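You operate a simulated robot arm through the tools that you are given. There is no shell and no other tool. Be economical: measure what you need, move in short steps, check, and stop when the job is done.

The job below is to be done with a simulated robot arm. You get a single attempt, and the scene is never put back.

## Task
Put things in order on the coin bench top. At the end: the black tape (marked "Tarucelo Clouds") from the coin bench top is on the brown backing board; the grey stand loupe stands where the black tape stood; the blue coin tube stands on top of the orange weight; the orange tape box stands where the grey stand loupe stood; whatever was shut is shut again. Leave all else as you found it, and nothing knocked over.
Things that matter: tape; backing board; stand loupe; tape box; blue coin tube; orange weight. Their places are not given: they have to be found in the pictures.

Only the result counts: the job must be done as asked and must still hold three seconds after the hand-in. Knocking over, shifting, dropping, spilling or breaking anything else fails it.

## Robot
A 7-joint arm with a two-finger parallel gripper, fixed in place. Base frame: the origin is at the foot of the arm, x ahead of it, y to its left, z up. Units: cm, degrees, N and s.
With the tool pointing down near the work surface it reaches from about 20 to 68 cm from the base axis. Its first joint turns from -66.0 to 66.0 degrees. Payload 2.4 kg.
The tool frame sits at the grasp point between the pads (the TCP): z along the fingers, y along the line on which they close. The tips reach 3 cm beyond it. The gripper opens to 9.4 cm. The fingers are 2.8 cm wide and 1 cm thick; the gripper's body (5 by 9.6 cm) begins 5.5 cm behind the TCP.
Orientation is told as [roll, pitch, yaw] about the base's x, y, z axes, in that order, counted from this pose: with the fingers straight down and closing along the base's y, the tool's x points along the base's -x, its y along +y and its z along -z.

## Interface
- The arm moves only by the tool apply_moves. Its argument "commands" is a list of rows, each a list of 7 numbers: the closure, from 0 (fully open) to 1 (shut), then the shift along the base's x, y, z in cm, then the turn, a rotation vector about the base's x, y, z in degrees. In form: [[claw, dx, dy, dz, ax, ay, az], ...]. A call has 1 to 8 rows; each row shifts and turns the commanded pose from where the row before left it. A row lasts 0.2 s, in which the tool goes at most 5 cm and 8.6 degrees; a call with a longer step from one row to the next is refused whole, and so is a gripper value outside its range. Where a pose cannot be reached the arm comes as near as it can. A force on the tool above 40 N (or 10 N above the force at the start of the call, whichever is more), or a blocked arm, ends the call early, and 0.2 s more pass. Each finger travels about 15.3 cm/s and halts on what it meets, pressing with about 37 N; the grip force reading is that of the motor and also rises with nothing between the fingers. The clock runs only during rows and for 0.2 s after the last one: add rows that do not move to give the fingers time. The reply holds the time, the measured pose of the TCP, the force on the tool along the base axes, the opening and the grip force, in the units named above and with some noise.
- Cameras (640 x 400 px; columns grow to the right, rows downward): "scene" is fixed at [3.02, 46.51, 144.86]; the picture's right is [-0.87, -0.49, 0.00], its down [-0.27, 0.47, -0.84] and it looks along [0.41, -0.73, -0.54] (base axes); focal length 354 px, centre (320, 200). "wrist" rides on the gripper at [7.6, 1.4, -10.2] in the tool frame; the picture's right is [-0.18, 0.98, 0.00], its down [-0.75, -0.14, -0.64] and it looks along [-0.63, -0.12, 0.77] (tool axes); focal length 243 px, centre (320, 200).
- get_image(camera): a new picture of that camera. No time passes.
- point_at(camera, pixels): there is no depth. For up to 12 entries [column, row, z] of the newest picture of that camera ("zoom" is the newest enlarged one), the place [x, y] in the base frame at which the ray of that pixel passes the height z, good to about 0.3 cm, but the place of the scene camera against the robot may be out by one fixed shift of up to 1.2 cm in any direction. No time passes.
- enlarge(camera, box): a new picture of the part [left, top, right, bottom] of that camera's present view, enlarged. No time passes.
- job_done(): hands the job in; it is judged then, once.

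Go step by step. Measure first, check grasps and placings, and put right what went wrong. The budget is 80 turns and 38 pictures, counting those below and the enlarged ones. Unless the task says otherwise, let go and move clear before handing in, and close with one line.

The tools are called after "Call:" as name(argument=value, ...) on one line, values as JSON. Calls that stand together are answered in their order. apply_moves: Moves the arm, as the interface text tells. Its arguments: {"type":"object","properties":{"commands":{"type":"array","items":{"type":"array","items":{"type":"number"}}}},"required":["commands"]} The other tools are called the same way: get_image (camera) takes a picture; point_at (camera, pixels) gives the place at which the rays of pixels pass given heights; enlarge (camera, box) takes an enlarged picture of a part of a camera's view; job_done () hands the job in.

At the start:

```text
time_s: 0.0
tool_pos: [38.86, -0.83, 109.96]
tool_rot: [-0.1, 0.0, 0.0]
ft_force: [0.6, -0.3, -0.5]
width: 9.4
grasp_force: 0.1
```

scene: 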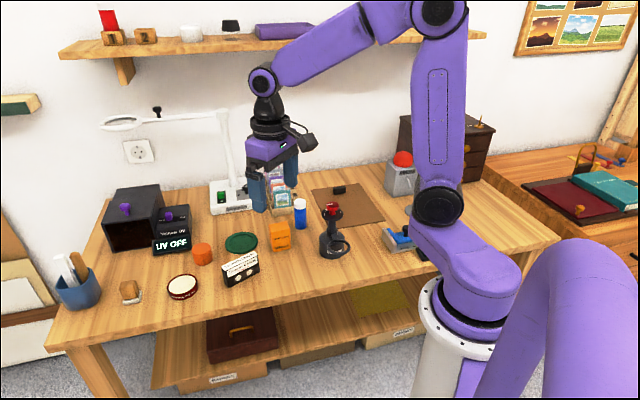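
wrist: 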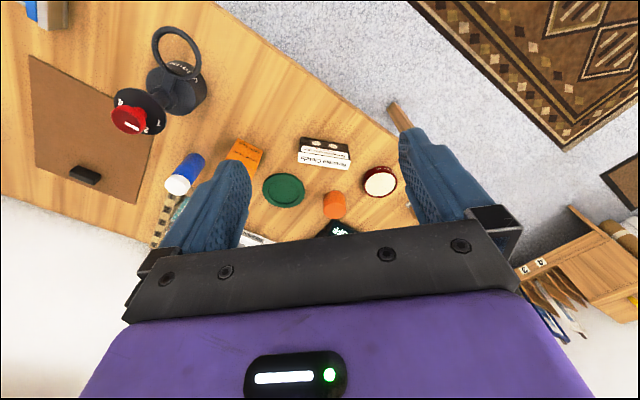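

The first pictures show the bench crowded with the objects around columns 100–420, rows 180–300. I'll enlarge these to identify them.

Call:
enlarge(camera="scene", box=[90, 170, 270, 310])

Call:
enlarge(camera="scene", box=[250, 150, 430, 270])

```text
2.86 times, centred on (180, 240) of scene
```

zoom: 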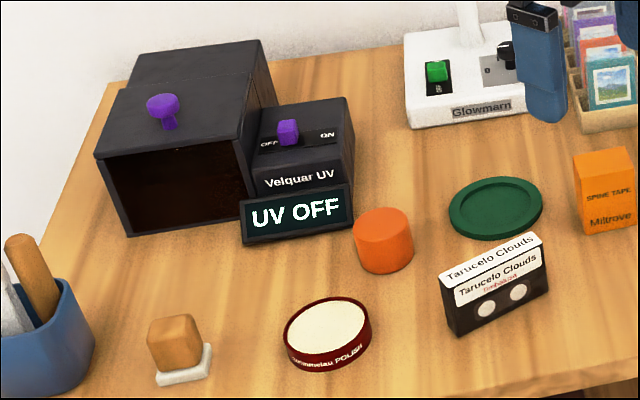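

```text
3.33 times, centred on (340, 210) of scene
```

zoom: 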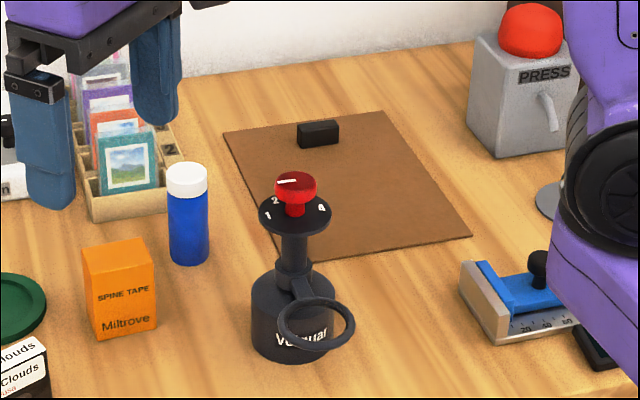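

The cassette, spine-tape box, blue tube and orange cylinder are found. I need to check which thing is the grey stand loupe, so I'll look at the shelf and the right-hand bench.

Call:
enlarge(camera="scene", box=[80, 0, 340, 100])

Call:
enlarge(camera="scene", box=[380, 110, 640, 270])

Call:
enlarge(camera="wrist", box=[0, 0, 260, 250])

```text
2.46 times, centred on (210, 50) of scene
```

zoom: 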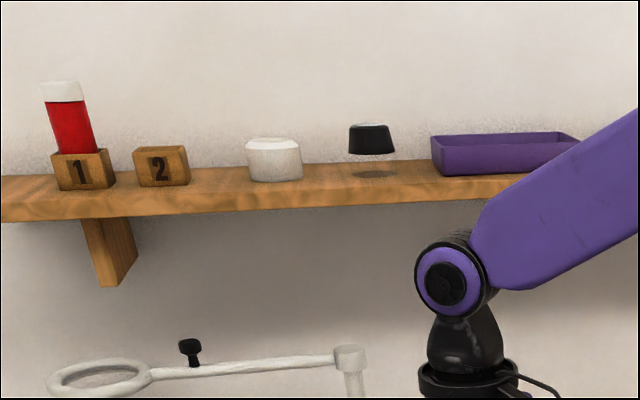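

```text
2.46 times, centred on (510, 190) of scene
```

zoom: 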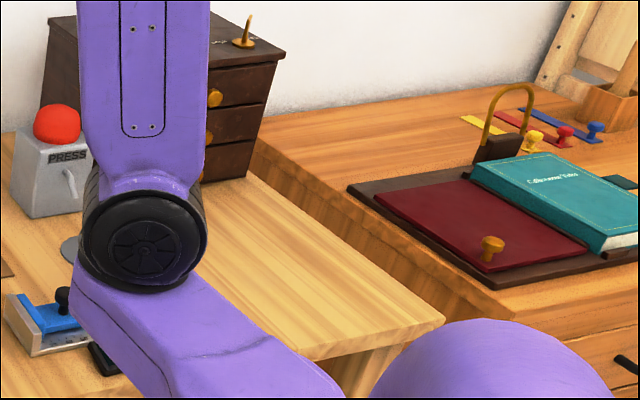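

```text
1.60 times, centred on (130, 125) of wrist
```

zoom: 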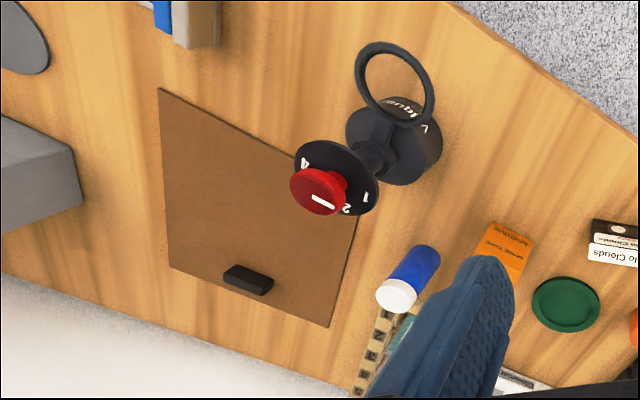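

The grey stand loupe must be the dark "Velquar" stand with ring and dial (wrist ~(180,80)). I'll measure rough places in the wrist and scene pictures.

Call:
point_at(camera="wrist", pixels=[[177, 188, 84], [283, 190, 77], [334, 205, 80], [381, 181, 78], [303, 140, 83], [350, 148, 83], [300, 165, 76], [190, 95, 79], [130, 120, 92], [31, 57, 76.5], [134, 203, 76.5], [85, 174, 78]])

Call:
point_at(camera="scene", pixels=[[301, 228, 76], [241, 243, 77], [202, 263, 76], [183, 286, 78], [225, 286, 76], [259, 272, 76], [333, 255, 76], [333, 207, 92], [280, 250, 76], [312, 189, 76.5], [350, 228, 76.5], [385, 219, 76.5]])

```text
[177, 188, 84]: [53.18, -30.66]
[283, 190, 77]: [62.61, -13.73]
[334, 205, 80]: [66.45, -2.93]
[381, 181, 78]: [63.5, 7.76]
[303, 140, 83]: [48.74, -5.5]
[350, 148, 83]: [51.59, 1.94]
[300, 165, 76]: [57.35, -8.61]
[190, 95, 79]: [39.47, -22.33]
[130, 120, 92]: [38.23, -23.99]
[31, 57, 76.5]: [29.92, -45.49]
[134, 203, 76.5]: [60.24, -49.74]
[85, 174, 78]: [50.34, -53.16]
```

```text
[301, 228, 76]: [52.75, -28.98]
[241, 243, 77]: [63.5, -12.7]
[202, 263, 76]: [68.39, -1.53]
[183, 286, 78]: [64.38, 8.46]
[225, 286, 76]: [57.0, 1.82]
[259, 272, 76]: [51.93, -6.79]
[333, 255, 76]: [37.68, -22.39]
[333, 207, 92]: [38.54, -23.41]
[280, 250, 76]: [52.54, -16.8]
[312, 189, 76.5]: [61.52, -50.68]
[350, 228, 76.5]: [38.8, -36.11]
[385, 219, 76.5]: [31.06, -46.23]
```

Both cameras agree roughly: tape ~(54,-2.5) standing on edge, loupe ~(38.5,-23), box ~(53,-17), tube ~(52.5,-30), weight ~(66.5,-2), board x 30–60, y -30…-50. I'll go lower for a closer wrist look at the tape and its neighbours.

Call:
apply_moves(commands=[[0, -2, -1, -4, 0, 0, 0], [0, -2, -1, -4, 0, 0, 0], [0, -2, -1, -4, 0, 0, 0], [0, 0, 0, 0, 0, 0, 0]])

Call:
get_image(camera="wrist")

```text
time_s: 1.0
tool_pos: [32.79, -3.94, 97.89]
tool_rot: [0.0, 0.1, 0.1]
ft_force: [0.4, 0.0, -0.4]
width: 9.4
grasp_force: 0.0
```

```text
30 pictures are left
```

wrist: 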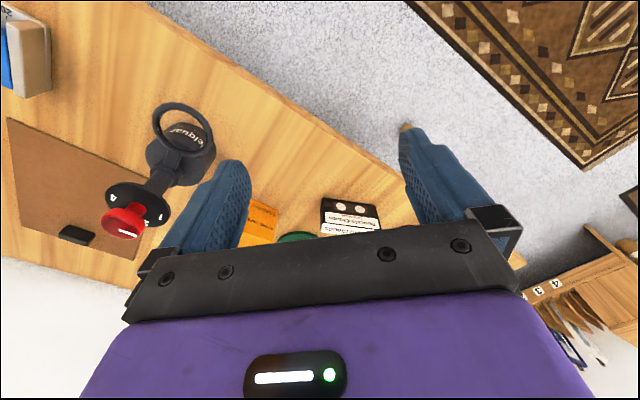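

The tape is half hidden by the gripper at (350,220). I'll yaw the tool +65° to straddle the tape and back off so the camera sees it.

Call:
apply_moves(commands=[[0, 1.75, -1.75, 0.5, 0, 0, 8.1], [0, 1.75, -1.75, 0.5, 0, 0, 8.1], [0, 1.75, -1.75, 0.5, 0, 0, 8.1], [0, 1.75, -1.75, 0.5, 0, 0, 8.1], [0, 1.75, -1.75, 0.5, 0, 0, 8.1], [0, 1.75, -1.75, 0.5, 0, 0, 8.1], [0, 1.75, -1.75, 0.5, 0, 0, 8.1], [0, 1.75, -1.75, 0.5, 0, 0, 8.1]])

Call:
get_image(camera="wrist")

```text
time_s: 2.8
tool_pos: [46.77, -17.82, 102.05]
tool_rot: [0.0, 0.0, 64.9]
ft_force: [-0.3, 0.4, 0.1]
width: 9.42
grasp_force: 0.0
```

```text
29 pictures are left
```

wrist: 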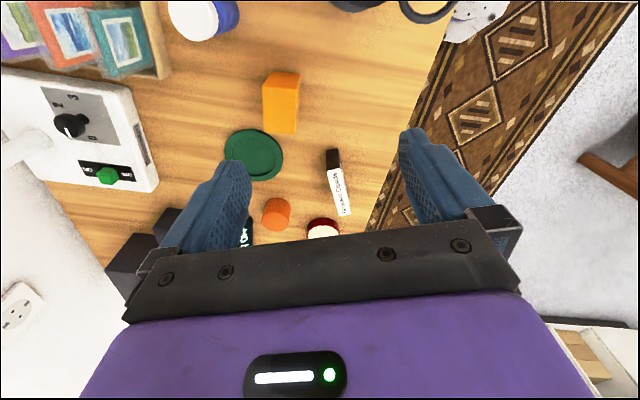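

Now the tape (335,180), box (281,105), saucer and weight (277,213) are all visible from above. I'll enlarge for precise corners.

Call:
enlarge(camera="wrist", box=[220, 60, 380, 240])

```text
2.22 times, centred on (300, 150) of wrist
```

zoom: 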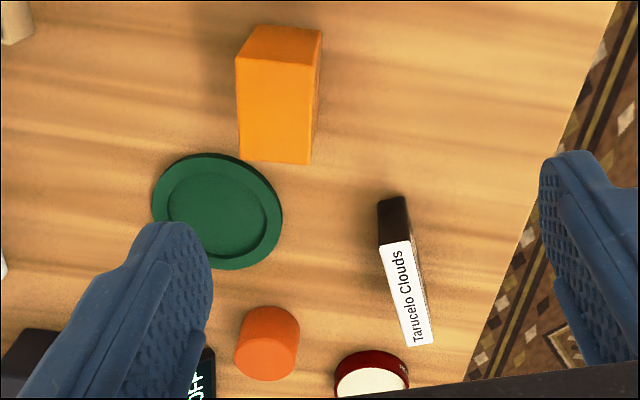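

I'll measure cassette, box, and weight corner places at plausible heights.

Call:
point_at(camera="zoom", pixels=[[378, 200, 76], [403, 196, 76], [379, 244, 82.4], [410, 239, 82.4], [408, 346, 82.4], [433, 343, 82.4], [252, 25, 76], [322, 30, 76], [236, 62, 82], [320, 65, 82], [240, 160, 82], [310, 163, 82]])

Call:
point_at(camera="zoom", pixels=[[264, 360, 80], [264, 360, 81], [264, 360, 82], [236, 365, 81], [299, 355, 81], [270, 306, 76], [217, 210, 77], [152, 210, 77.5], [282, 215, 77.5]])

```text
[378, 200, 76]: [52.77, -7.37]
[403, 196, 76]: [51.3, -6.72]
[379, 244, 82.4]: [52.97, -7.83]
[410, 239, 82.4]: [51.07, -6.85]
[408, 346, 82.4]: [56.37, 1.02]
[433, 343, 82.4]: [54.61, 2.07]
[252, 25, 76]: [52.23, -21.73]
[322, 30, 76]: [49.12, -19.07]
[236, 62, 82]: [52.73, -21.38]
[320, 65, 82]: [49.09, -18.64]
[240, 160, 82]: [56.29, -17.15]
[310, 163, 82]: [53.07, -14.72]
```

```text
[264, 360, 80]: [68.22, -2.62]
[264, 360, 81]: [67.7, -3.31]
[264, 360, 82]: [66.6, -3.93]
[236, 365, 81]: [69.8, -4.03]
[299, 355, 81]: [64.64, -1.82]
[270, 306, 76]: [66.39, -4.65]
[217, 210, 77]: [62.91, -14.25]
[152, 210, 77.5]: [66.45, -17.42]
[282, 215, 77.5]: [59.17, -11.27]
```

Tape: centre about (53.75,-2.85), top z 82.4, axis ~68°, ~2 thick. I'll move over it at z 90 with the yaw at 68°.

Call:
apply_moves(commands=[[0, 1.4, 3, -2.4, 0, 0, 3], [0, 1.4, 3, -2.4, 0, 0, 0], [0, 1.4, 3, -2.4, 0, 0, 0], [0, 1.4, 3, -2.4, 0, 0, 0], [0, 1.4, 2.97, -2.4, 0, 0, 0], [0, 0, 0, 0, 0, 0, 0]])

Call:
get_image(camera="scene")

```text
time_s: 4.2
tool_pos: [54.06, -2.79, 90.22]
tool_rot: [0.0, 0.1, 67.8]
ft_force: [-0.2, 0.4, 0.2]
width: 9.4
grasp_force: 0.0
```

```text
27 pictures are left
```

scene: 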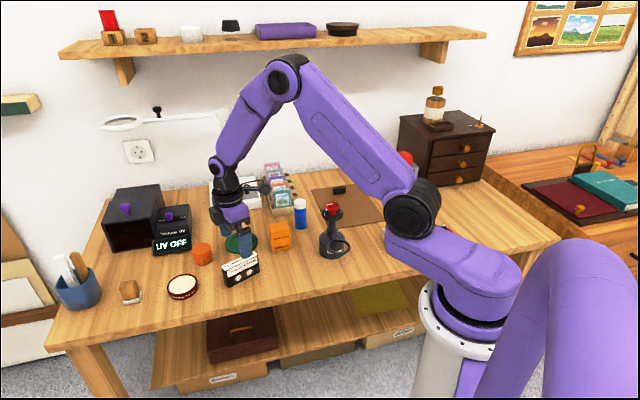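

The gripper is above the tape with wide margins. I'll descend to z 80.5 and close.

Call:
apply_moves(commands=[[0, -0.2, 0, -3.2, 0, 0, 0], [0, 0, 0, -3.2, 0, 0, 0], [0, 0, 0, -3.2, 0, 0, 0], [0, 0, 0, 0, 0, 0, 0], [0.5, 0, 0, 0, 0, 0, 0], [0.9, 0, 0, 0, 0, 0, 0], [0.9, 0, 0, 0, 0, 0, 0]])

Call:
get_image(camera="scene")

```text
time_s: 5.8
tool_pos: [53.79, -2.79, 80.54]
tool_rot: [0.0, -0.1, 67.8]
ft_force: [0.1, -0.1, 0.2]
width: 2.59
grasp_force: 37.0
```

```text
26 pictures are left
```

scene: 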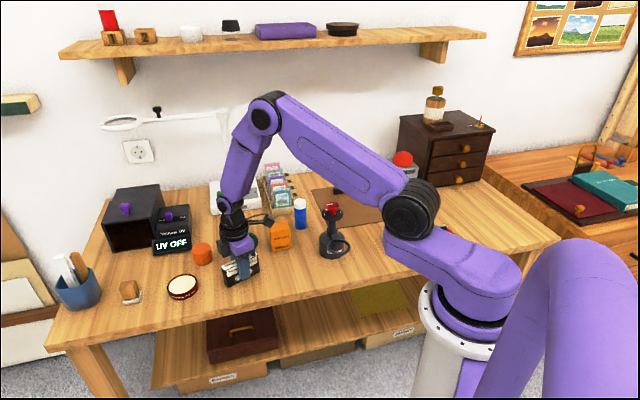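

The tape is gripped (width 2.59). I'll lift it and meanwhile measure the board corners in the scene.

Call:
apply_moves(commands=[[0.9, 0, 0, 2, 0, 0, 0], [0.9, 0, 0, 4.5, 0, 0, 0], [0.9, 0, 0, 4.5, 0, 0, 0], [0.9, 0, 0, 4.5, 0, 0, 0], [0.9, 0, 0, 4.5, 0, 0, 0], [0.9, 0, 0, 3, 0, 0, 0]])

Call:
point_at(camera="scene", pixels=[[310.6, 189, 76.5], [359, 183, 76.5], [385.6, 220.5, 76.5], [329.5, 228, 76.5], [337, 194, 76.5], [344, 193, 76.5]])

```text
time_s: 7.2
tool_pos: [53.64, -2.8, 103.62]
tool_rot: [0.0, 0.1, 67.7]
ft_force: [0.8, 0.0, -1.6]
width: 2.56
grasp_force: 36.7
```

```text
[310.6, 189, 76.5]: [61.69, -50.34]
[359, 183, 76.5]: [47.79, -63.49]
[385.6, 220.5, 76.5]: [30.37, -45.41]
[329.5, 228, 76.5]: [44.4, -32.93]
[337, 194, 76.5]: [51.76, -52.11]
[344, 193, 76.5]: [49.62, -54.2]
```

The board runs (44,-33)→(30,-45)→(47.5,-63)→(61,-50). I'll carry the tape to (42.3,-44.2), turning it to 42° along the board's short side.

Call:
apply_moves(commands=[[0.9, -1.2, -4.5, 0, 0, 0, -3], [0.9, -1.2, -4.5, 0, 0, 0, -3], [0.9, -1.2, -4.5, 0, 0, 0, -4], [0.9, -1.2, -4.5, 0, 0, 0, -4], [0.9, -1.2, -4.5, 0, 0, 0, -4], [0.9, -1.2, -4.5, 0, 0, 0, -4], [0.9, -1.2, -4.5, 0, 0, 0, -4], [0.9, -1.2, -4.5, 0, 0, 0, 0]])

Call:
apply_moves(commands=[[0.9, -1.7, -4.4, 0, 0, 0, 0], [0.9, 0, -1, -4, 0, 0, 0], [0.9, 0, 0, -4.5, 0, 0, 0], [0.9, 0, 0, -4, 0, 0, 0], [0.9, 0, 0, 0, 0, 0, 0]])

Call:
get_image(camera="scene")

Call:
get_image(camera="wrist")

```text
time_s: 9.0
tool_pos: [44.03, -38.7, 103.43]
tool_rot: [0.0, 0.0, 41.8]
ft_force: [-0.4, -0.2, -1.1]
width: 2.6
grasp_force: 37.1
```

```text
time_s: 10.2
tool_pos: [42.26, -44.18, 90.8]
tool_rot: [0.0, -0.1, 41.8]
ft_force: [-0.3, -0.3, -2.1]
width: 2.59
grasp_force: 37.1
```

```text
25 pictures are left
```

scene: 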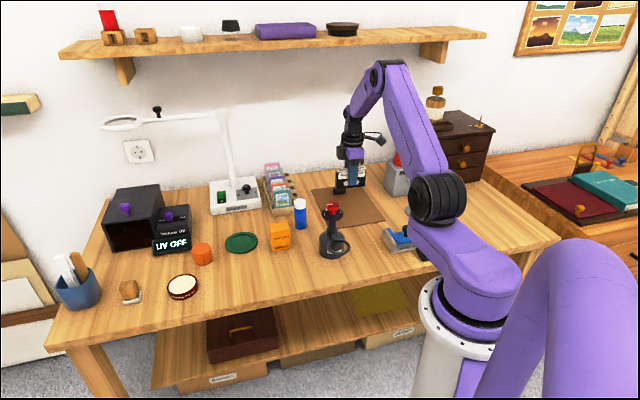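

```text
24 pictures are left
```

wrist: 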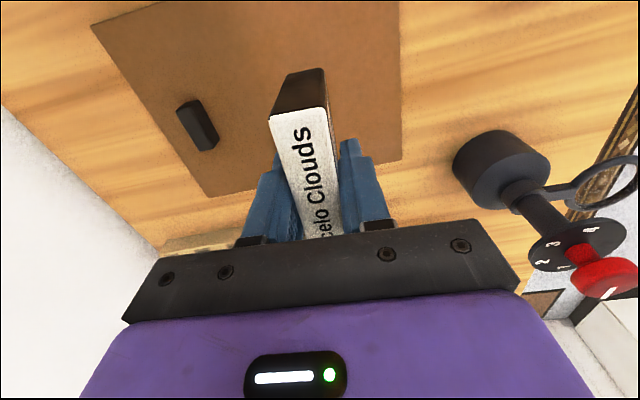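

The tape hangs well above the board. I'll lower to just above contact and use this picture to measure the loupe.

Call:
point_at(camera="wrist", pixels=[[452, 165, 76], [535, 140, 76], [487, 132, 76], [551, 175, 80], [478, 190, 80], [527, 245, 91], [626, 235, 91], [577, 246, 91], [577, 246, 90], [607, 275, 94], [570, 185, 83]])

Call:
apply_moves(commands=[[0.9, 0, 0, -4, 0, 0, 0], [0.9, 0, 0, -4, 0, 0, 0], [0.9, 0, 0, -1, 0, 0, 0], [0.9, 0, 0, -0.3, 0, 0, 0], [0.9, 0, 0, 0, 0, 0, 0]])

```text
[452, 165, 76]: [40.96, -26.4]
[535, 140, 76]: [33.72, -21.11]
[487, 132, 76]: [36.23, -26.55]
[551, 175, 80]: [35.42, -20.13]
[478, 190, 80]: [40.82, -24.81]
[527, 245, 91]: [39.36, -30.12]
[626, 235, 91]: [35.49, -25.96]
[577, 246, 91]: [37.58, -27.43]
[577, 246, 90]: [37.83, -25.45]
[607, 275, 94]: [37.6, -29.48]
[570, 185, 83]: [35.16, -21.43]
```

```text
time_s: 11.4
tool_pos: [42.37, -44.25, 81.68]
tool_rot: [0.0, -0.1, 41.8]
ft_force: [0.2, -0.1, -0.8]
width: 2.58
grasp_force: 36.9
```

No contact at z 81.7; I'll lower in small steps.

Call:
apply_moves(commands=[[0.9, 0, 0, -0.3, 0, 0, 0], [0.9, 0, 0, -0.2, 0, 0, 0], [0.9, 0, 0, 0, 0, 0, 0]])

```text
time_s: 12.2
tool_pos: [42.21, -44.24, 81.17]
tool_rot: [-0.1, 0.1, 41.8]
ft_force: [-0.3, 0.5, -0.9]
width: 2.56
grasp_force: 36.8
```

Call:
apply_moves(commands=[[0.9, 0, 0, -0.15, 0, 0, 0], [0.9, 0, 0, -0.1, 0, 0, 0], [0.9, 0, 0, 0, 0, 0, 0]])

Call:
enlarge(camera="scene", box=[300, 140, 400, 240])

```text
time_s: 13.0
tool_pos: [42.37, -44.14, 80.99]
tool_rot: [-0.1, 0.0, 41.7]
ft_force: [-0.7, -0.6, -1.0]
width: 2.57
grasp_force: 37.4
```

```text
4.00 times, centred on (350, 190) of scene
```

zoom: 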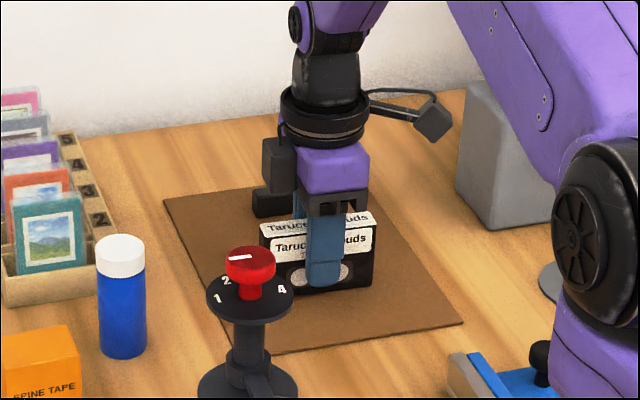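

The tape is almost on the board, force still ~-1 N. I'll continue lowering a bit until contact.

Call:
apply_moves(commands=[[0.9, 0, 0, -0.12, 0, 0, 0], [0.9, 0, 0, -0.1, 0, 0, 0], [0.9, 0, 0, -0.1, 0, 0, 0], [0.9, 0, 0, 0, 0, 0, 0]])

```text
time_s: 14.0
tool_pos: [42.31, -44.24, 80.79]
tool_rot: [-0.1, 0.0, 41.9]
ft_force: [-6.1, 4.5, 31.6]
width: 2.6
grasp_force: 37.3
```

Contact (31 N). I'll ease up slightly, open and rise.

Call:
apply_moves(commands=[[0.9, 0, 0, 0.1, 0, 0, 0], [0.5, 0, 0, 0, 0, 0, 0], [0.1, 0, 0, 0, 0, 0, 0], [0.1, 0, 0, 0, 0, 0, 0], [0.1, 0, 0, 3, 0, 0, 0], [0.1, 0, 0, 4.5, 0, 0, 0], [0.1, 0, 0, 4.5, 0, 0, 0], [0.1, 0, 0, 3, 0, 0, 0]])

Call:
enlarge(camera="scene", box=[270, 140, 410, 270])

Call:
get_image(camera="wrist")

```text
time_s: 15.8
tool_pos: [42.29, -44.03, 95.81]
tool_rot: [0.0, 0.0, 41.8]
ft_force: [0.2, -0.5, -0.5]
width: 8.44
grasp_force: 0.2
```

```text
3.08 times, centred on (340, 205) of scene
```

zoom: 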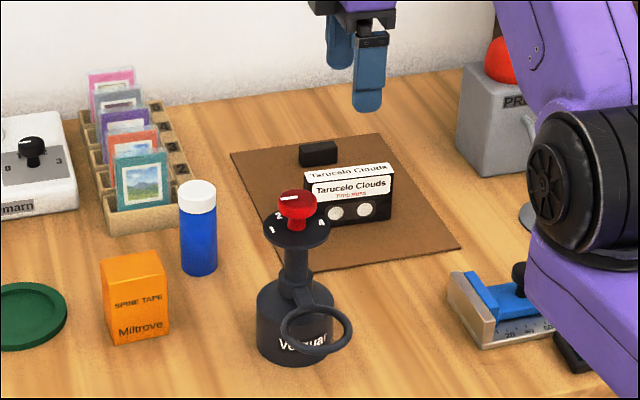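

```text
21 pictures are left
```

wrist: 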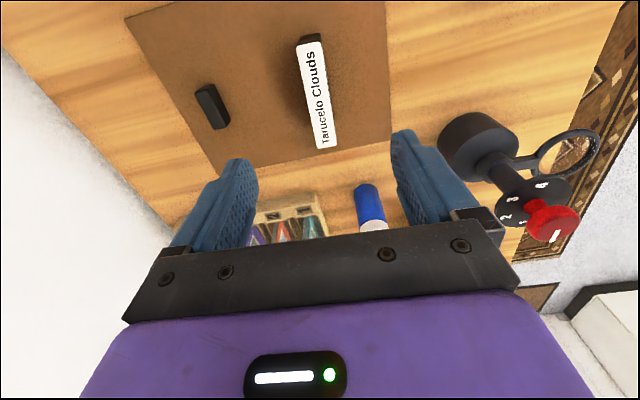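

The tape stands on the board. Next I'll move back for a centred close view of the loupe.

Call:
apply_moves(commands=[[0.0, -3, 1.5, 2.5, 0, 0, 0], [0.0, -3.3, 2, 2.5, 0, 0, 0], [0.0, -3.3, 2, 2.5, 0, 0, 0], [0.0, -3.3, 2, 0.5, 0, 0, 0], [0.0, -3.3, 2, 0.2, 0, 0, 0], [0, 0, 0, 0, 0, 0, 0]])

Call:
get_image(camera="wrist")

```text
time_s: 17.2
tool_pos: [26.04, -34.53, 103.86]
tool_rot: [0.0, -0.1, 41.8]
ft_force: [0.2, -0.6, 0.3]
width: 9.43
grasp_force: 0.1
```

```text
20 pictures are left
```

wrist: 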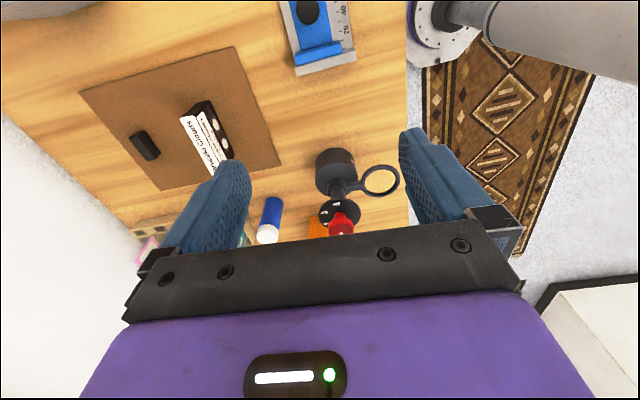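

Call:
enlarge(camera="wrist", box=[250, 130, 410, 245])

Call:
enlarge(camera="scene", box=[310, 190, 360, 265])

```text
3.48 times, centred on (330, 188) of wrist
```

zoom: 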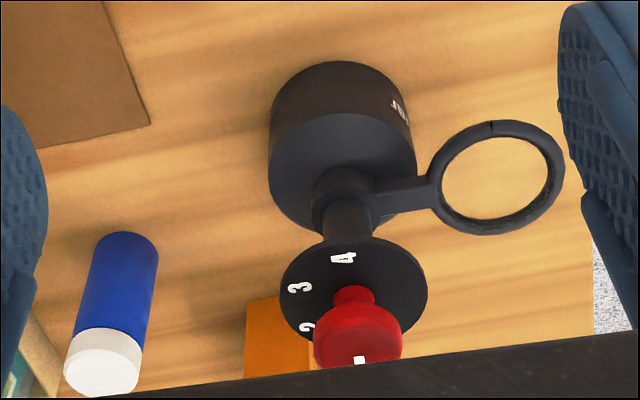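

```text
5.33 times, centred on (335, 228) of scene
```

zoom: 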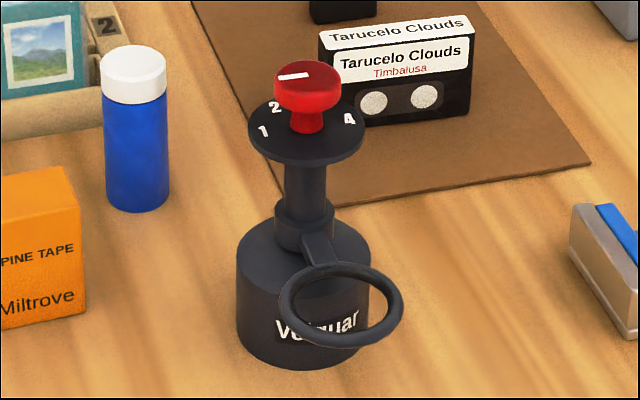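

I'll convert these loupe features (base ~ (336,180), disc ~ (340,215) in the wrist view) to places at candidate heights.

Call:
point_at(camera="wrist", pixels=[[335.7, 148.1, 76], [315.3, 170, 76], [356, 165, 76], [336.6, 180, 80], [336.6, 180, 81], [336.6, 180, 82], [339.8, 214.7, 86], [339.8, 214.7, 88], [339.8, 214.7, 90], [308.8, 213.9, 88], [351, 213.9, 88], [367, 180, 84]])

Call:
point_at(camera="scene", pixels=[[332.6, 214.7, 86], [332.6, 214.7, 88], [332.6, 214.7, 90], [321.7, 214.7, 88], [343.5, 214.7, 88], [332.2, 247.5, 76], [332.2, 238.5, 80], [332.2, 238.5, 81], [332.2, 238.5, 82], [333, 205, 92], [330, 215, 94]])

```text
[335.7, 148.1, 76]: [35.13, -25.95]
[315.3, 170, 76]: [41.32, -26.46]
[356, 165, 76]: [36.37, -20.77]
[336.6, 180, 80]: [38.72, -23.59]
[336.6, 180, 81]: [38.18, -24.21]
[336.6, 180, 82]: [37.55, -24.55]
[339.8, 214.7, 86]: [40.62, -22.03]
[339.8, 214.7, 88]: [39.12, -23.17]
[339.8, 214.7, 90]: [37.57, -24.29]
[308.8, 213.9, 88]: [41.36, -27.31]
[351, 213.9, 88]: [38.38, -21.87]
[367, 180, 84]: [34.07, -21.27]
```

```text
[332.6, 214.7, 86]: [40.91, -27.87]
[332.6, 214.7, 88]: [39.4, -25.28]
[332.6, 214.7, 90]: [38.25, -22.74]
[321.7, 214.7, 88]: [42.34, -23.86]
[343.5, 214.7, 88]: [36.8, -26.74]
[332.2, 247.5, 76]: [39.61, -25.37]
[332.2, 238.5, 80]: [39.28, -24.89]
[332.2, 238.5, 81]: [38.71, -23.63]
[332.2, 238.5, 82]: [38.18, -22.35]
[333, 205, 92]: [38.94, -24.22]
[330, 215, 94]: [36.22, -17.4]
```

Loupe axis ≈ (38.3,-23.9), disc at z ≈ 89, knob top ≈ 92, ring pointing toward angle ~145°. I'll grip the disc from above with yaw 0, clear of the ring; first hover at z 99.

Call:
apply_moves(commands=[[0, 2.45, 2.1, -0.8, 0, 0, -8.36], [0, 2.45, 2.1, -1, 0, 0, -8.36], [0, 2.45, 2.1, -1, 0, 0, -8.36], [0, 2.45, 2.1, -1, 0, 0, -8.36], [0, 2.45, 2.2, -1, 0, 0, -8.36], [0, 0, 0, 0, 0, 0, 0]])

Call:
get_image(camera="scene")

Call:
get_image(camera="wrist")

```text
time_s: 18.6
tool_pos: [38.25, -24.13, 99.04]
tool_rot: [0.0, 0.0, -0.1]
ft_force: [-0.6, -0.3, -0.1]
width: 9.39
grasp_force: 0.1
```

```text
17 pictures are left
```

scene: 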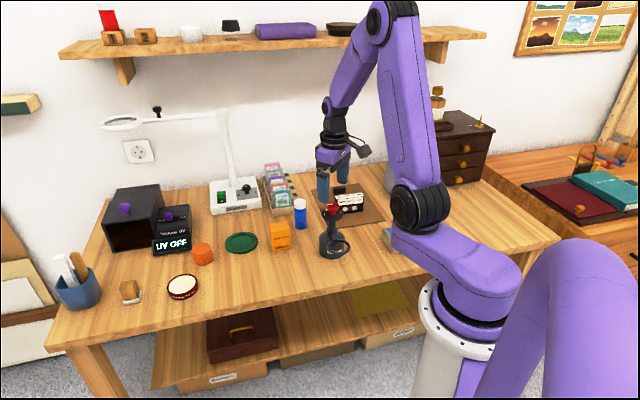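

```text
16 pictures are left
```

wrist: 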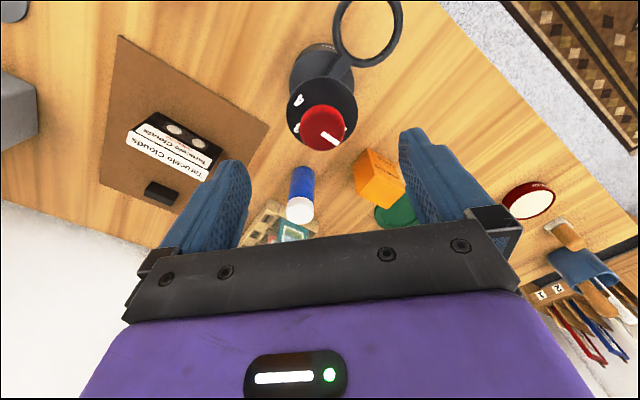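

I'll verify the disc and knob centres in this picture before descending.

Call:
point_at(camera="wrist", pixels=[[322, 112, 88.5], [322, 112, 89.5], [322, 130, 92], [322, 130, 93], [287, 110, 89], [357, 110, 89], [302, 195, 84]])

```text
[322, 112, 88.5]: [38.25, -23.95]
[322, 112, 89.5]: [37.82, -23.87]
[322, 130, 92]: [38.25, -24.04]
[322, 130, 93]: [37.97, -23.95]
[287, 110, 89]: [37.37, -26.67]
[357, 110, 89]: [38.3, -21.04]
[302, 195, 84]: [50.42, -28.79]
```

The disc centre is (38.1,-23.95), right under the tool. Descending to z 88.6 and closing gently.

Call:
apply_moves(commands=[[0, -0.1, 0.15, -3.5, 0, 0, 0], [0, 0, 0, -3.5, 0, 0, 0], [0, 0, 0, -2.5, 0, 0, 0], [0, 0, 0, -0.9, 0, 0, 0], [0, 0, 0, 0, 0, 0, 0], [0.25, 0, 0, 0, 0, 0, 0], [0.6, 0, 0, 0, 0, 0, 0], [0.6, 0, 0, 0, 0, 0, 0]])

Call:
enlarge(camera="scene", box=[290, 160, 380, 265])

```text
time_s: 20.4
tool_pos: [38.35, -23.95, 88.85]
tool_rot: [0.1, 0.0, 0.0]
ft_force: [0.0, 0.1, -0.6]
width: 6.04
grasp_force: 37.2
```

```text
3.81 times, centred on (335, 212) of scene
```

zoom: 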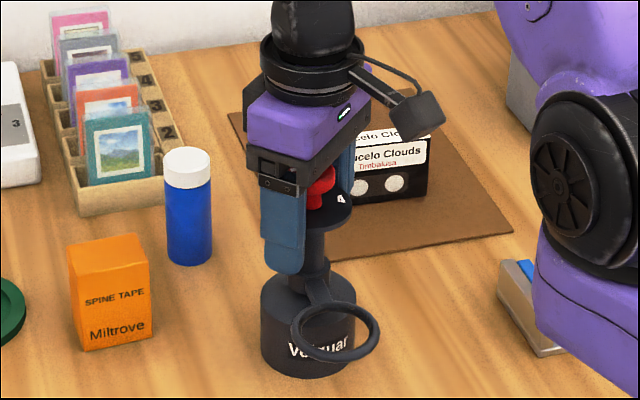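

The disc is held at 6.04 cm. I'll lift 3 cm to test, then on up.

Call:
apply_moves(commands=[[0.6, 0, 0, 1, 0, 0, 0], [0.6, 0, 0, 2, 0, 0, 0], [0.6, 0, 0, 3, 0, 0, 0], [0.6, 0, 0, 3, 0, 0, 0], [0.6, 0, 0, 3, 0, 0, 0], [0.6, 0, 0, 0, 0, 0, 0]])

Call:
enlarge(camera="scene", box=[270, 120, 400, 260])

```text
time_s: 21.8
tool_pos: [38.35, -24.0, 100.77]
tool_rot: [0.0, 0.0, -0.1]
ft_force: [-0.1, 0.2, -6.1]
width: 6.02
grasp_force: 36.2
```

```text
2.86 times, centred on (335, 190) of scene
```

zoom: 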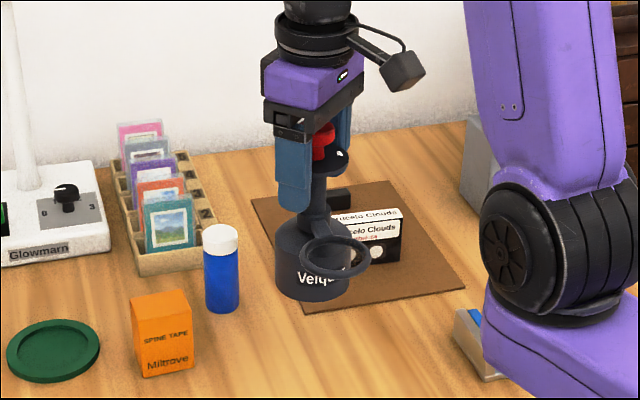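

It hangs upright (6 N). I'll carry it slowly to the tape's old place (53.75,-2.85).

Call:
apply_moves(commands=[[0.6, 1, 1.4, 0, 0, 0, 0], [0.6, 2.1, 2.9, 0, 0, 0, 0], [0.6, 2.2, 3, 0, 0, 0, 0], [0.6, 2.4, 3.3, 0, 0, 0, 0], [0.6, 2.4, 3.3, 0, 0, 0, 0], [0.6, 2.2, 3, 0, 0, 0, 0], [0.6, 2.1, 2.9, 0, 0, 0, 0], [0.6, 1, 1.4, 0, 0, 0, 0]])

Call:
apply_moves(commands=[[0.6, 0, 0, 0, 0, 0, 0], [0.6, 0, 0, -3, 0, 0, 0], [0.6, 0, 0, -3, 0, 0, 0], [0.6, 0, 0, -3, 0, 0, 0], [0.6, 0, 0, -2, 0, 0, 0], [0.6, 0, 0, -0.4, 0, 0, 0], [0.6, 0, 0, 0, 0, 0, 0]])

Call:
get_image(camera="scene")

```text
time_s: 23.6
tool_pos: [53.8, -2.9, 100.67]
tool_rot: [0.0, 0.2, 0.0]
ft_force: [0.1, 0.2, -6.7]
width: 6.03
grasp_force: 37.0
```

```text
time_s: 25.2
tool_pos: [53.81, -2.76, 89.24]
tool_rot: [0.0, 0.0, 0.1]
ft_force: [1.0, 0.7, -5.6]
width: 6.01
grasp_force: 37.0
```

```text
13 pictures are left
```

scene: 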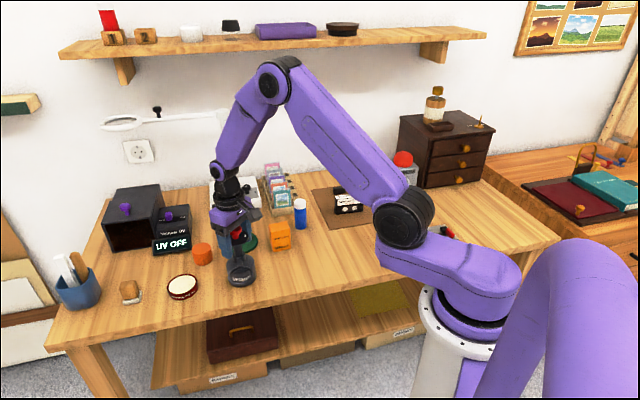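

The loupe hovers over the spot (240,272). Lowering to contact.

Call:
apply_moves(commands=[[0.6, 0, 0, -0.2, 0, 0, 0], [0.6, 0, 0, -0.12, 0, 0, 0], [0.6, 0, 0, -0.12, 0, 0, 0], [0.6, 0, 0, 0, 0, 0, 0]])

```text
time_s: 26.2
tool_pos: [53.67, -2.7, 88.84]
tool_rot: [0.0, 0.0, 0.0]
ft_force: [-0.5, 0.3, -4.8]
width: 6.0
grasp_force: 37.1
```

Call:
apply_moves(commands=[[0.6, 0, 0, -0.1, 0, 0, 0], [0.6, 0, 0, -0.06, 0, 0, 0], [0.6, 0, 0, 0, 0, 0, 0]])

```text
time_s: 27.0
tool_pos: [53.67, -2.81, 88.68]
tool_rot: [0.0, 0.0, 0.0]
ft_force: [-11.4, -0.3, 30.4]
width: 6.01
grasp_force: 37.0
```

Contact. Ease up slightly, open, and rise straight up.

Call:
apply_moves(commands=[[0.6, 0, 0, 0.08, 0, 0, 0], [0.3, 0, 0, 0, 0, 0, 0], [0.0, 0, 0, 0, 0, 0, 0], [0.0, 0, 0, 0, 0, 0, 0], [0.0, 0, 0, 2, 0, 0, 0], [0, 0, 0, 4, 0, 0, 0], [0, 0, 0, 4, 0, 0, 0], [0, 0, 0, 2, 0, 0, 0]])

```text
time_s: 28.8
tool_pos: [53.55, -2.63, 100.72]
tool_rot: [0.0, 0.1, 0.1]
ft_force: [0.4, -0.1, -0.2]
width: 9.4
grasp_force: 0.1
```

Loupe released. Now I'll go to a viewing pose for the tape box and tube, with yaw 52°.

Call:
apply_moves(commands=[[0, -1.6, -4.1, 0.3, 0, 0, 7.43], [0, -1.6, -4.1, 0.3, 0, 0, 7.43], [0, -1.6, -4.1, 0.3, 0, 0, 7.43], [0, -1.6, -4.1, 0.3, 0, 0, 7.43], [0, -1.6, -4.1, 0.3, 0, 0, 7.43], [0, -1.6, -4.1, 0.3, 0, 0, 7.43], [0, -1.6, -4.1, 0.3, 0, 0, 7.43], [0, 0, 0, 0, 0, 0, 0]])

Call:
get_image(camera="wrist")

```text
time_s: 30.6
tool_pos: [42.46, -31.63, 102.94]
tool_rot: [-0.1, 0.0, 52.1]
ft_force: [-0.6, -0.8, -0.4]
width: 9.38
grasp_force: 0.1
```

```text
12 pictures are left
```

wrist: 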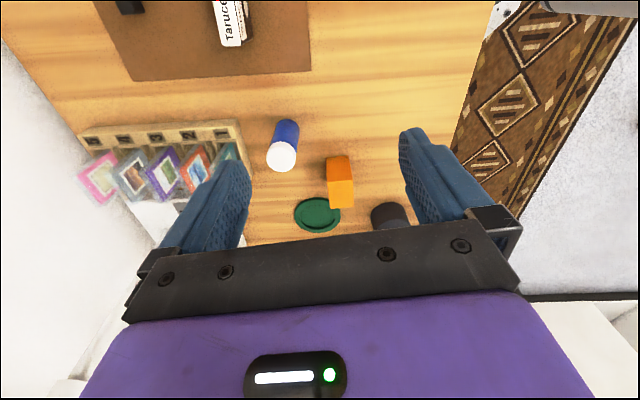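

Call:
enlarge(camera="wrist", box=[245, 110, 405, 230])

```text
3.33 times, centred on (325, 170) of wrist
```

zoom: 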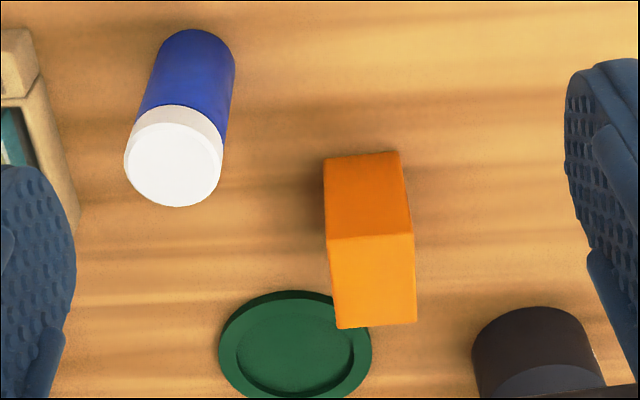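

I'll measure the box corners and the tube here.

Call:
point_at(camera="zoom", pixels=[[325, 159, 76], [400, 151, 76], [328, 239, 82], [414, 233, 82], [337, 328, 82], [416, 322, 82], [328, 239, 82.6], [337, 328, 82.6]])

Call:
point_at(camera="zoom", pixels=[[205, 29, 76], [177, 165, 84], [177, 165, 85], [177, 165, 86], [129, 165, 85], [222, 160, 85], [145, 90, 76], [235, 75, 76]])

```text
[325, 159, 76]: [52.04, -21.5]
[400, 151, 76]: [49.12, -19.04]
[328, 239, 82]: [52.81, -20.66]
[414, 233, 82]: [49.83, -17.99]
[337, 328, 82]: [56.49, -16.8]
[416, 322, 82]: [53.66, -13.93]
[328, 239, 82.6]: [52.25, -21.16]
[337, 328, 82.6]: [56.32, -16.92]
```

```text
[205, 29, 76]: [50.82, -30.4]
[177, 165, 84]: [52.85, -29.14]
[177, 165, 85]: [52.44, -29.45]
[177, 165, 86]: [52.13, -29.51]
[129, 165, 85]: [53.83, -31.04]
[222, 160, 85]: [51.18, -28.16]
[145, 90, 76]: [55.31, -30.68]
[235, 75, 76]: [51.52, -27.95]
```

Box centre ≈ (52.8,-17.8), closing axis ≈ 138.5° (yaw 48.5), top z ≈ 82.4. I'll go above it, descend to z 79.8 and grip.

Call:
apply_moves(commands=[[0, 2.1, 2.8, -2.1, 0, 0, -3.5], [0, 2.1, 2.8, -2.2, 0, 0, 0], [0, 2.1, 2.8, -2.2, 0, 0, 0], [0, 2.1, 2.8, -2.2, 0, 0, 0], [0, 1.94, 2.63, -2.2, 0, 0, 0], [0, 0, 0, 0, 0, 0, 0]])

Call:
apply_moves(commands=[[0, 0, 0, -4, 0, 0, 0], [0, 0, 0, -4, 0, 0, 0], [0, 0, 0, -4.2, 0, 0, 0], [0, 0, 0, 0, 0, 0, 0], [0.3, 0, 0, 0, 0, 0, 0], [0.8, 0, 0, 0, 0, 0, 0], [0.8, 0, 0, 0, 0, 0, 0]])

Call:
enlarge(camera="scene", box=[190, 170, 350, 300])

```text
time_s: 32.0
tool_pos: [52.82, -17.69, 91.92]
tool_rot: [0.0, 0.0, 48.5]
ft_force: [0.0, 1.0, 0.0]
width: 9.37
grasp_force: 0.2
```

```text
time_s: 33.6
tool_pos: [52.83, -17.7, 79.63]
tool_rot: [-0.1, -0.1, 48.5]
ft_force: [0.1, 0.0, 0.7]
width: 4.36
grasp_force: 37.7
```

```text
3.08 times, centred on (270, 235) of scene
```

zoom: 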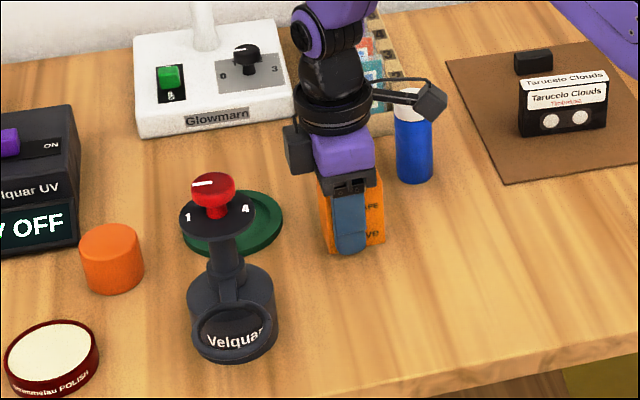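

Box gripped (4.36 cm); loupe stands well. I'll lift the box and carry it to the loupe's old place (38.25,-23.95).

Call:
apply_moves(commands=[[0.8, 0, 0, 2, 0, 0, 0], [0.8, 0, 0, 4, 0, 0, 0], [0.8, -1.5, -0.65, 2, 0, 0, 0], [0.8, -4, -1.72, 0, 0, 0, 0], [0.8, -4, -1.72, 0, 0, 0, 0], [0.8, -3.5, -1.5, 0, 0, 0, 0], [0.8, -1.55, -0.66, 0, 0, 0, 0], [0.8, 0, 0, 0, 0, 0, 0]])

Call:
apply_moves(commands=[[0.8, 0, 0, -3, 0, 0, 0], [0.8, 0, 0, -3, 0, 0, 0], [0.8, 0, 0, -1.6, 0, 0, 0], [0.8, 0, 0, -0.2, 0, 0, 0], [0.8, 0, 0, 0, 0, 0, 0]])

```text
time_s: 35.4
tool_pos: [38.24, -24.07, 87.74]
tool_rot: [0.0, -0.1, 48.5]
ft_force: [-1.1, 0.6, -1.7]
width: 4.37
grasp_force: 36.9
```

```text
time_s: 36.6
tool_pos: [38.32, -23.86, 80.18]
tool_rot: [0.0, 0.0, 48.6]
ft_force: [-0.3, -0.6, -0.9]
width: 4.39
grasp_force: 36.4
```

Call:
apply_moves(commands=[[0.8, 0, 0, -0.2, 0, 0, 0], [0.8, 0, 0, -0.15, 0, 0, 0], [0.8, 0, 0, -0.1, 0, 0, 0], [0.8, 0, 0, -0.1, 0, 0, 0], [0.8, 0, 0, -0.1, 0, 0, 0]])

```text
time_s: 37.8
tool_pos: [38.18, -23.92, 79.41]
tool_rot: [-0.1, 0.0, 48.4]
ft_force: [-3.9, 3.8, 32.0]
width: 4.39
grasp_force: 36.7
```

Box set down (32 N contact). Release, rise, then go to a viewing pose for the orange weight.

Call:
apply_moves(commands=[[0.8, 0, 0, 0.12, 0, 0, 0], [0.4, 0, 0, 0, 0, 0, 0], [0.0, 0, 0, 0, 0, 0, 0], [0.0, 0, 0, 0, 0, 0, 0], [0.0, 0, 0, 3, 0, 0, 0], [0, 0, 0, 4.8, 0, 0, 0], [0, 0, 0, 4.8, 0, 0, 0], [0, 0, 0, 4.8, 0, 0, 0]])

Call:
apply_moves(commands=[[0, 1.8, 3, 0.8, 0, 0, -6.93], [0, 1.8, 3, 0.8, 0, 0, -6.93], [0, 1.8, 3, 0.8, 0, 0, -6.93], [0, 1.8, 3, 0.8, 0, 0, -6.93], [0, 1.8, 3, 0.8, 0, 0, -6.93], [0, 1.8, 3, 0.8, 0, 0, -6.93], [0, 1.8, 3, 0.8, 0, 0, -6.93], [0, 0, 0, 0, 0, 0, 0]])

Call:
get_image(camera="wrist")

Call:
enlarge(camera="wrist", box=[250, 120, 390, 240])

```text
time_s: 39.6
tool_pos: [38.0, -23.87, 96.85]
tool_rot: [-0.1, 0.0, 48.4]
ft_force: [0.1, -0.2, 0.3]
width: 9.36
grasp_force: 0.0
```

```text
time_s: 41.4
tool_pos: [50.9, -2.78, 102.25]
tool_rot: [-0.1, -0.1, -0.2]
ft_force: [0.2, 0.5, 0.2]
width: 9.38
grasp_force: 0.1
```

```text
9 pictures are left
```

wrist: 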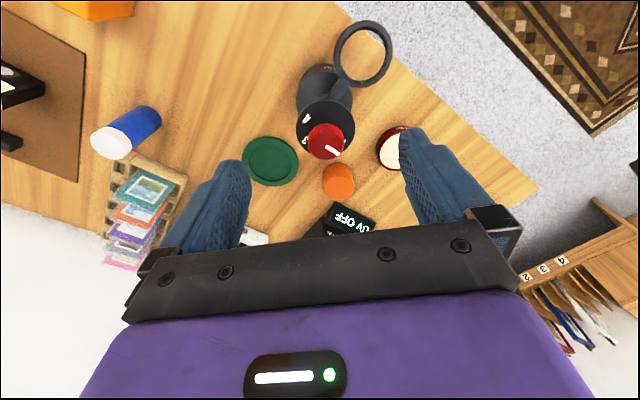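

```text
3.33 times, centred on (320, 180) of wrist
```

zoom: 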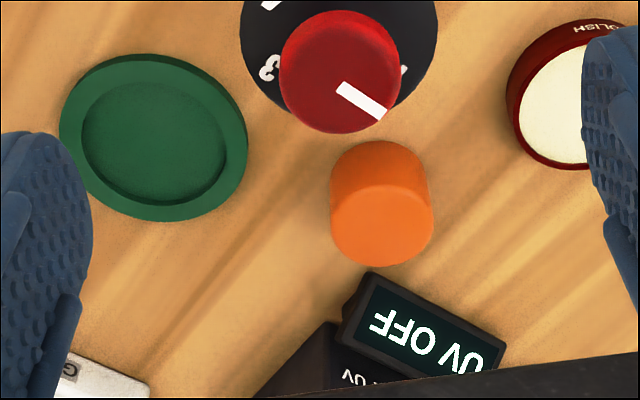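

The weight's top face is centred at zoom (382,226). Measuring it.

Call:
point_at(camera="zoom", pixels=[[382, 226, 79], [382, 226, 80], [382, 226, 81], [376, 140, 76], [380, 186, 79], [380, 186, 80], [384, 266, 80], [331, 225, 80], [433, 225, 80], [331, 180, 76], [425, 175, 76]])

Call:
apply_moves(commands=[[0, 4, 0, 0, 0, 0, 0], [0, 4, 0, 0, 0, 0, 0], [0, 4, 0, -1, 0, 0, 0], [0, 3, 0, -3, 0, 0, 0], [0, 2, 0, -3, 0, 0, 0], [0, 0, 0, -2, 0, 0, 0], [0, 0, 0, 0, 0, 0, 0]])

```text
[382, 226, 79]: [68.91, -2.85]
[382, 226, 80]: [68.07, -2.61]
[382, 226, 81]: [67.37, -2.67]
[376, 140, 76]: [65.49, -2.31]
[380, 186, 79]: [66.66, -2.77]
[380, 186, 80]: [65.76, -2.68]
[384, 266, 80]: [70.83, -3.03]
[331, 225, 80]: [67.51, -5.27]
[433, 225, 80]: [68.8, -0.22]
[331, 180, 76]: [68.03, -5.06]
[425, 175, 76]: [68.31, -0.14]
```

```text
time_s: 43.0
tool_pos: [67.72, -2.78, 93.56]
tool_rot: [0.1, 0.0, 0.0]
ft_force: [0.3, -0.3, 0.7]
width: 9.37
grasp_force: 0.1
```

Weight centre (68.05,-2.65), top ≈ 80.2, and the arm reaches nearly there. I'll test the exact placing pose empty at z 87.

Call:
apply_moves(commands=[[0, 0.3, 0.1, -3, 0, 0, 0], [0, 0, 0, -3.5, 0, 0, 0], [0, 0, 0, 0, 0, 0, 0]])

```text
time_s: 43.8
tool_pos: [68.22, -2.76, 86.99]
tool_rot: [0.1, 0.0, 0.0]
ft_force: [-0.8, 0.5, 0.4]
width: 9.4
grasp_force: 0.2
```

The pose (68.2,-2.76,87) is reachable and clear. Now rise and go above the tube (52.4,-29.5) with yaw -38°, which keeps the fingers off the card holder.

Call:
apply_moves(commands=[[0, 0, 0, 4.5, 0, 0, 0], [0, -2.2, -3.82, 1.5, 0, 0, -5.43], [0, -2.27, -3.82, 1, 0, 0, -5.43], [0, -2.27, -3.82, 1, 0, 0, -5.43], [0, -2.27, -3.82, 1, 0, 0, -5.43], [0, -2.27, -3.82, 0, 0, 0, -5.43], [0, -2.27, -3.82, 0, 0, 0, -5.43], [0.2, -2.27, -3.82, 0, 0, 0, -5.43]])

Call:
get_image(camera="wrist")

```text
time_s: 45.6
tool_pos: [52.55, -29.64, 96.02]
tool_rot: [0.0, 0.0, -38.1]
ft_force: [0.7, 0.6, -0.8]
width: 7.52
grasp_force: 0.1
```

```text
7 pictures are left
```

wrist: 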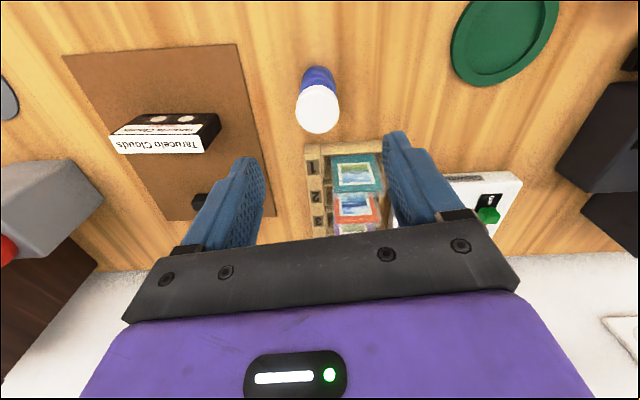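

Tube cap centre appears at (318,109); verifying, along with the clearance to the card holder.

Call:
point_at(camera="wrist", pixels=[[318, 109, 84.5], [318, 109, 85.5], [295, 109, 85], [340, 109, 85], [318, 66, 76], [345, 150, 78], [310, 152, 78], [335, 155, 84], [385, 190, 86]])

```text
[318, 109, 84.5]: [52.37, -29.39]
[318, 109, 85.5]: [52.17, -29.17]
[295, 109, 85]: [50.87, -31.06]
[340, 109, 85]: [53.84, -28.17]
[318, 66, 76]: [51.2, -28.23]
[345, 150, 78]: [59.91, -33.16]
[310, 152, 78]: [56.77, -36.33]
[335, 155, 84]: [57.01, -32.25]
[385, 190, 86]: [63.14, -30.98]
```

Tube centre (52.4,-29.4) confirmed. Descend to z 81.2 and grip.

Call:
apply_moves(commands=[[0.2, -0.15, 0.2, -4, 0, 0, 0], [0.2, 0, 0, -4, 0, 0, 0], [0.2, 0, 0, -4, 0, 0, 0], [0.2, 0, 0, -2.8, 0, 0, 0], [0.2, 0, 0, 0, 0, 0, 0], [0.45, 0, 0, 0, 0, 0, 0], [0.8, 0, 0, 0, 0, 0, 0], [0.8, 0, 0, 0, 0, 0, 0]])

```text
time_s: 47.4
tool_pos: [52.42, -29.3, 81.17]
tool_rot: [0.0, 0.0, -38.0]
ft_force: [0.8, -0.2, 0.3]
width: 3.71
grasp_force: 37.1
```

Gripped at 3.71 cm. Lift it and carry toward the weight, turning back to yaw 0 on the way.

Call:
apply_moves(commands=[[0.8, 0, 0, 2, 0, 0, 0], [0.8, 0, 0, 4, 0, 0, 0], [0.8, 0, 0, 4.5, 0, 0, 0], [0.8, 0, 0, 4, 0, 0, 0], [0.8, 0, 0, 0, 0, 0, 0]])

Call:
apply_moves(commands=[[0.8, 1.0, 1.7, 0, 0, 0, 4.75], [0.8, 2.2, 3.8, 0, 0, 0, 4.75], [0.8, 2.4, 4.1, 0, 0, 0, 4.75], [0.8, 2.4, 4.1, 0, 0, 0, 4.75], [0.8, 2.4, 4.1, 0, 0, 0, 4.75], [0.8, 2.3, 4.0, 0, 0, 0, 4.75], [0.8, 1.9, 3.2, 0, 0, 0, 4.75], [0.8, 1.0, 1.65, 0, 0, 0, 4.75]])

Call:
apply_moves(commands=[[0.8, 0, 0, -3, 0, 0, 0], [0.8, 0, 0, -3, 0, 0, 0], [0.8, 0, 0, -2, 0, 0, 0], [0.8, 0, 0, 0, 0, 0, 0]])

Call:
enlarge(camera="scene", box=[150, 190, 270, 300])

```text
time_s: 48.6
tool_pos: [52.3, -29.52, 95.75]
tool_rot: [0.0, -0.1, -37.9]
ft_force: [0.5, -0.8, -1.7]
width: 3.76
grasp_force: 37.4
```

```text
time_s: 50.4
tool_pos: [67.84, -2.47, 95.78]
tool_rot: [0.0, 0.1, 0.0]
ft_force: [-0.6, -0.2, -1.8]
width: 3.74
grasp_force: 37.1
```

```text
time_s: 51.4
tool_pos: [67.82, -2.73, 87.73]
tool_rot: [0.0, 0.0, 0.0]
ft_force: [-0.4, 0.1, -0.8]
width: 3.78
grasp_force: 36.7
```

```text
3.64 times, centred on (210, 245) of scene
```

zoom: 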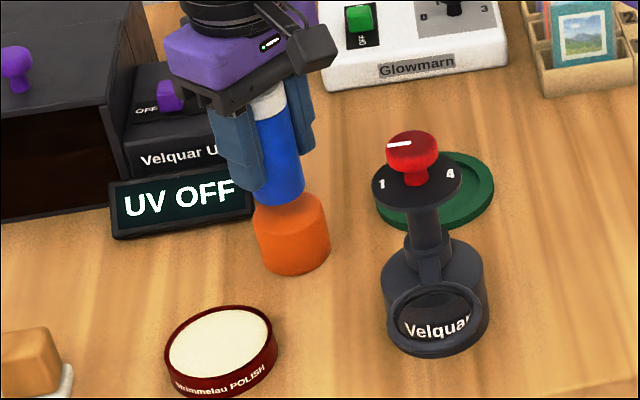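

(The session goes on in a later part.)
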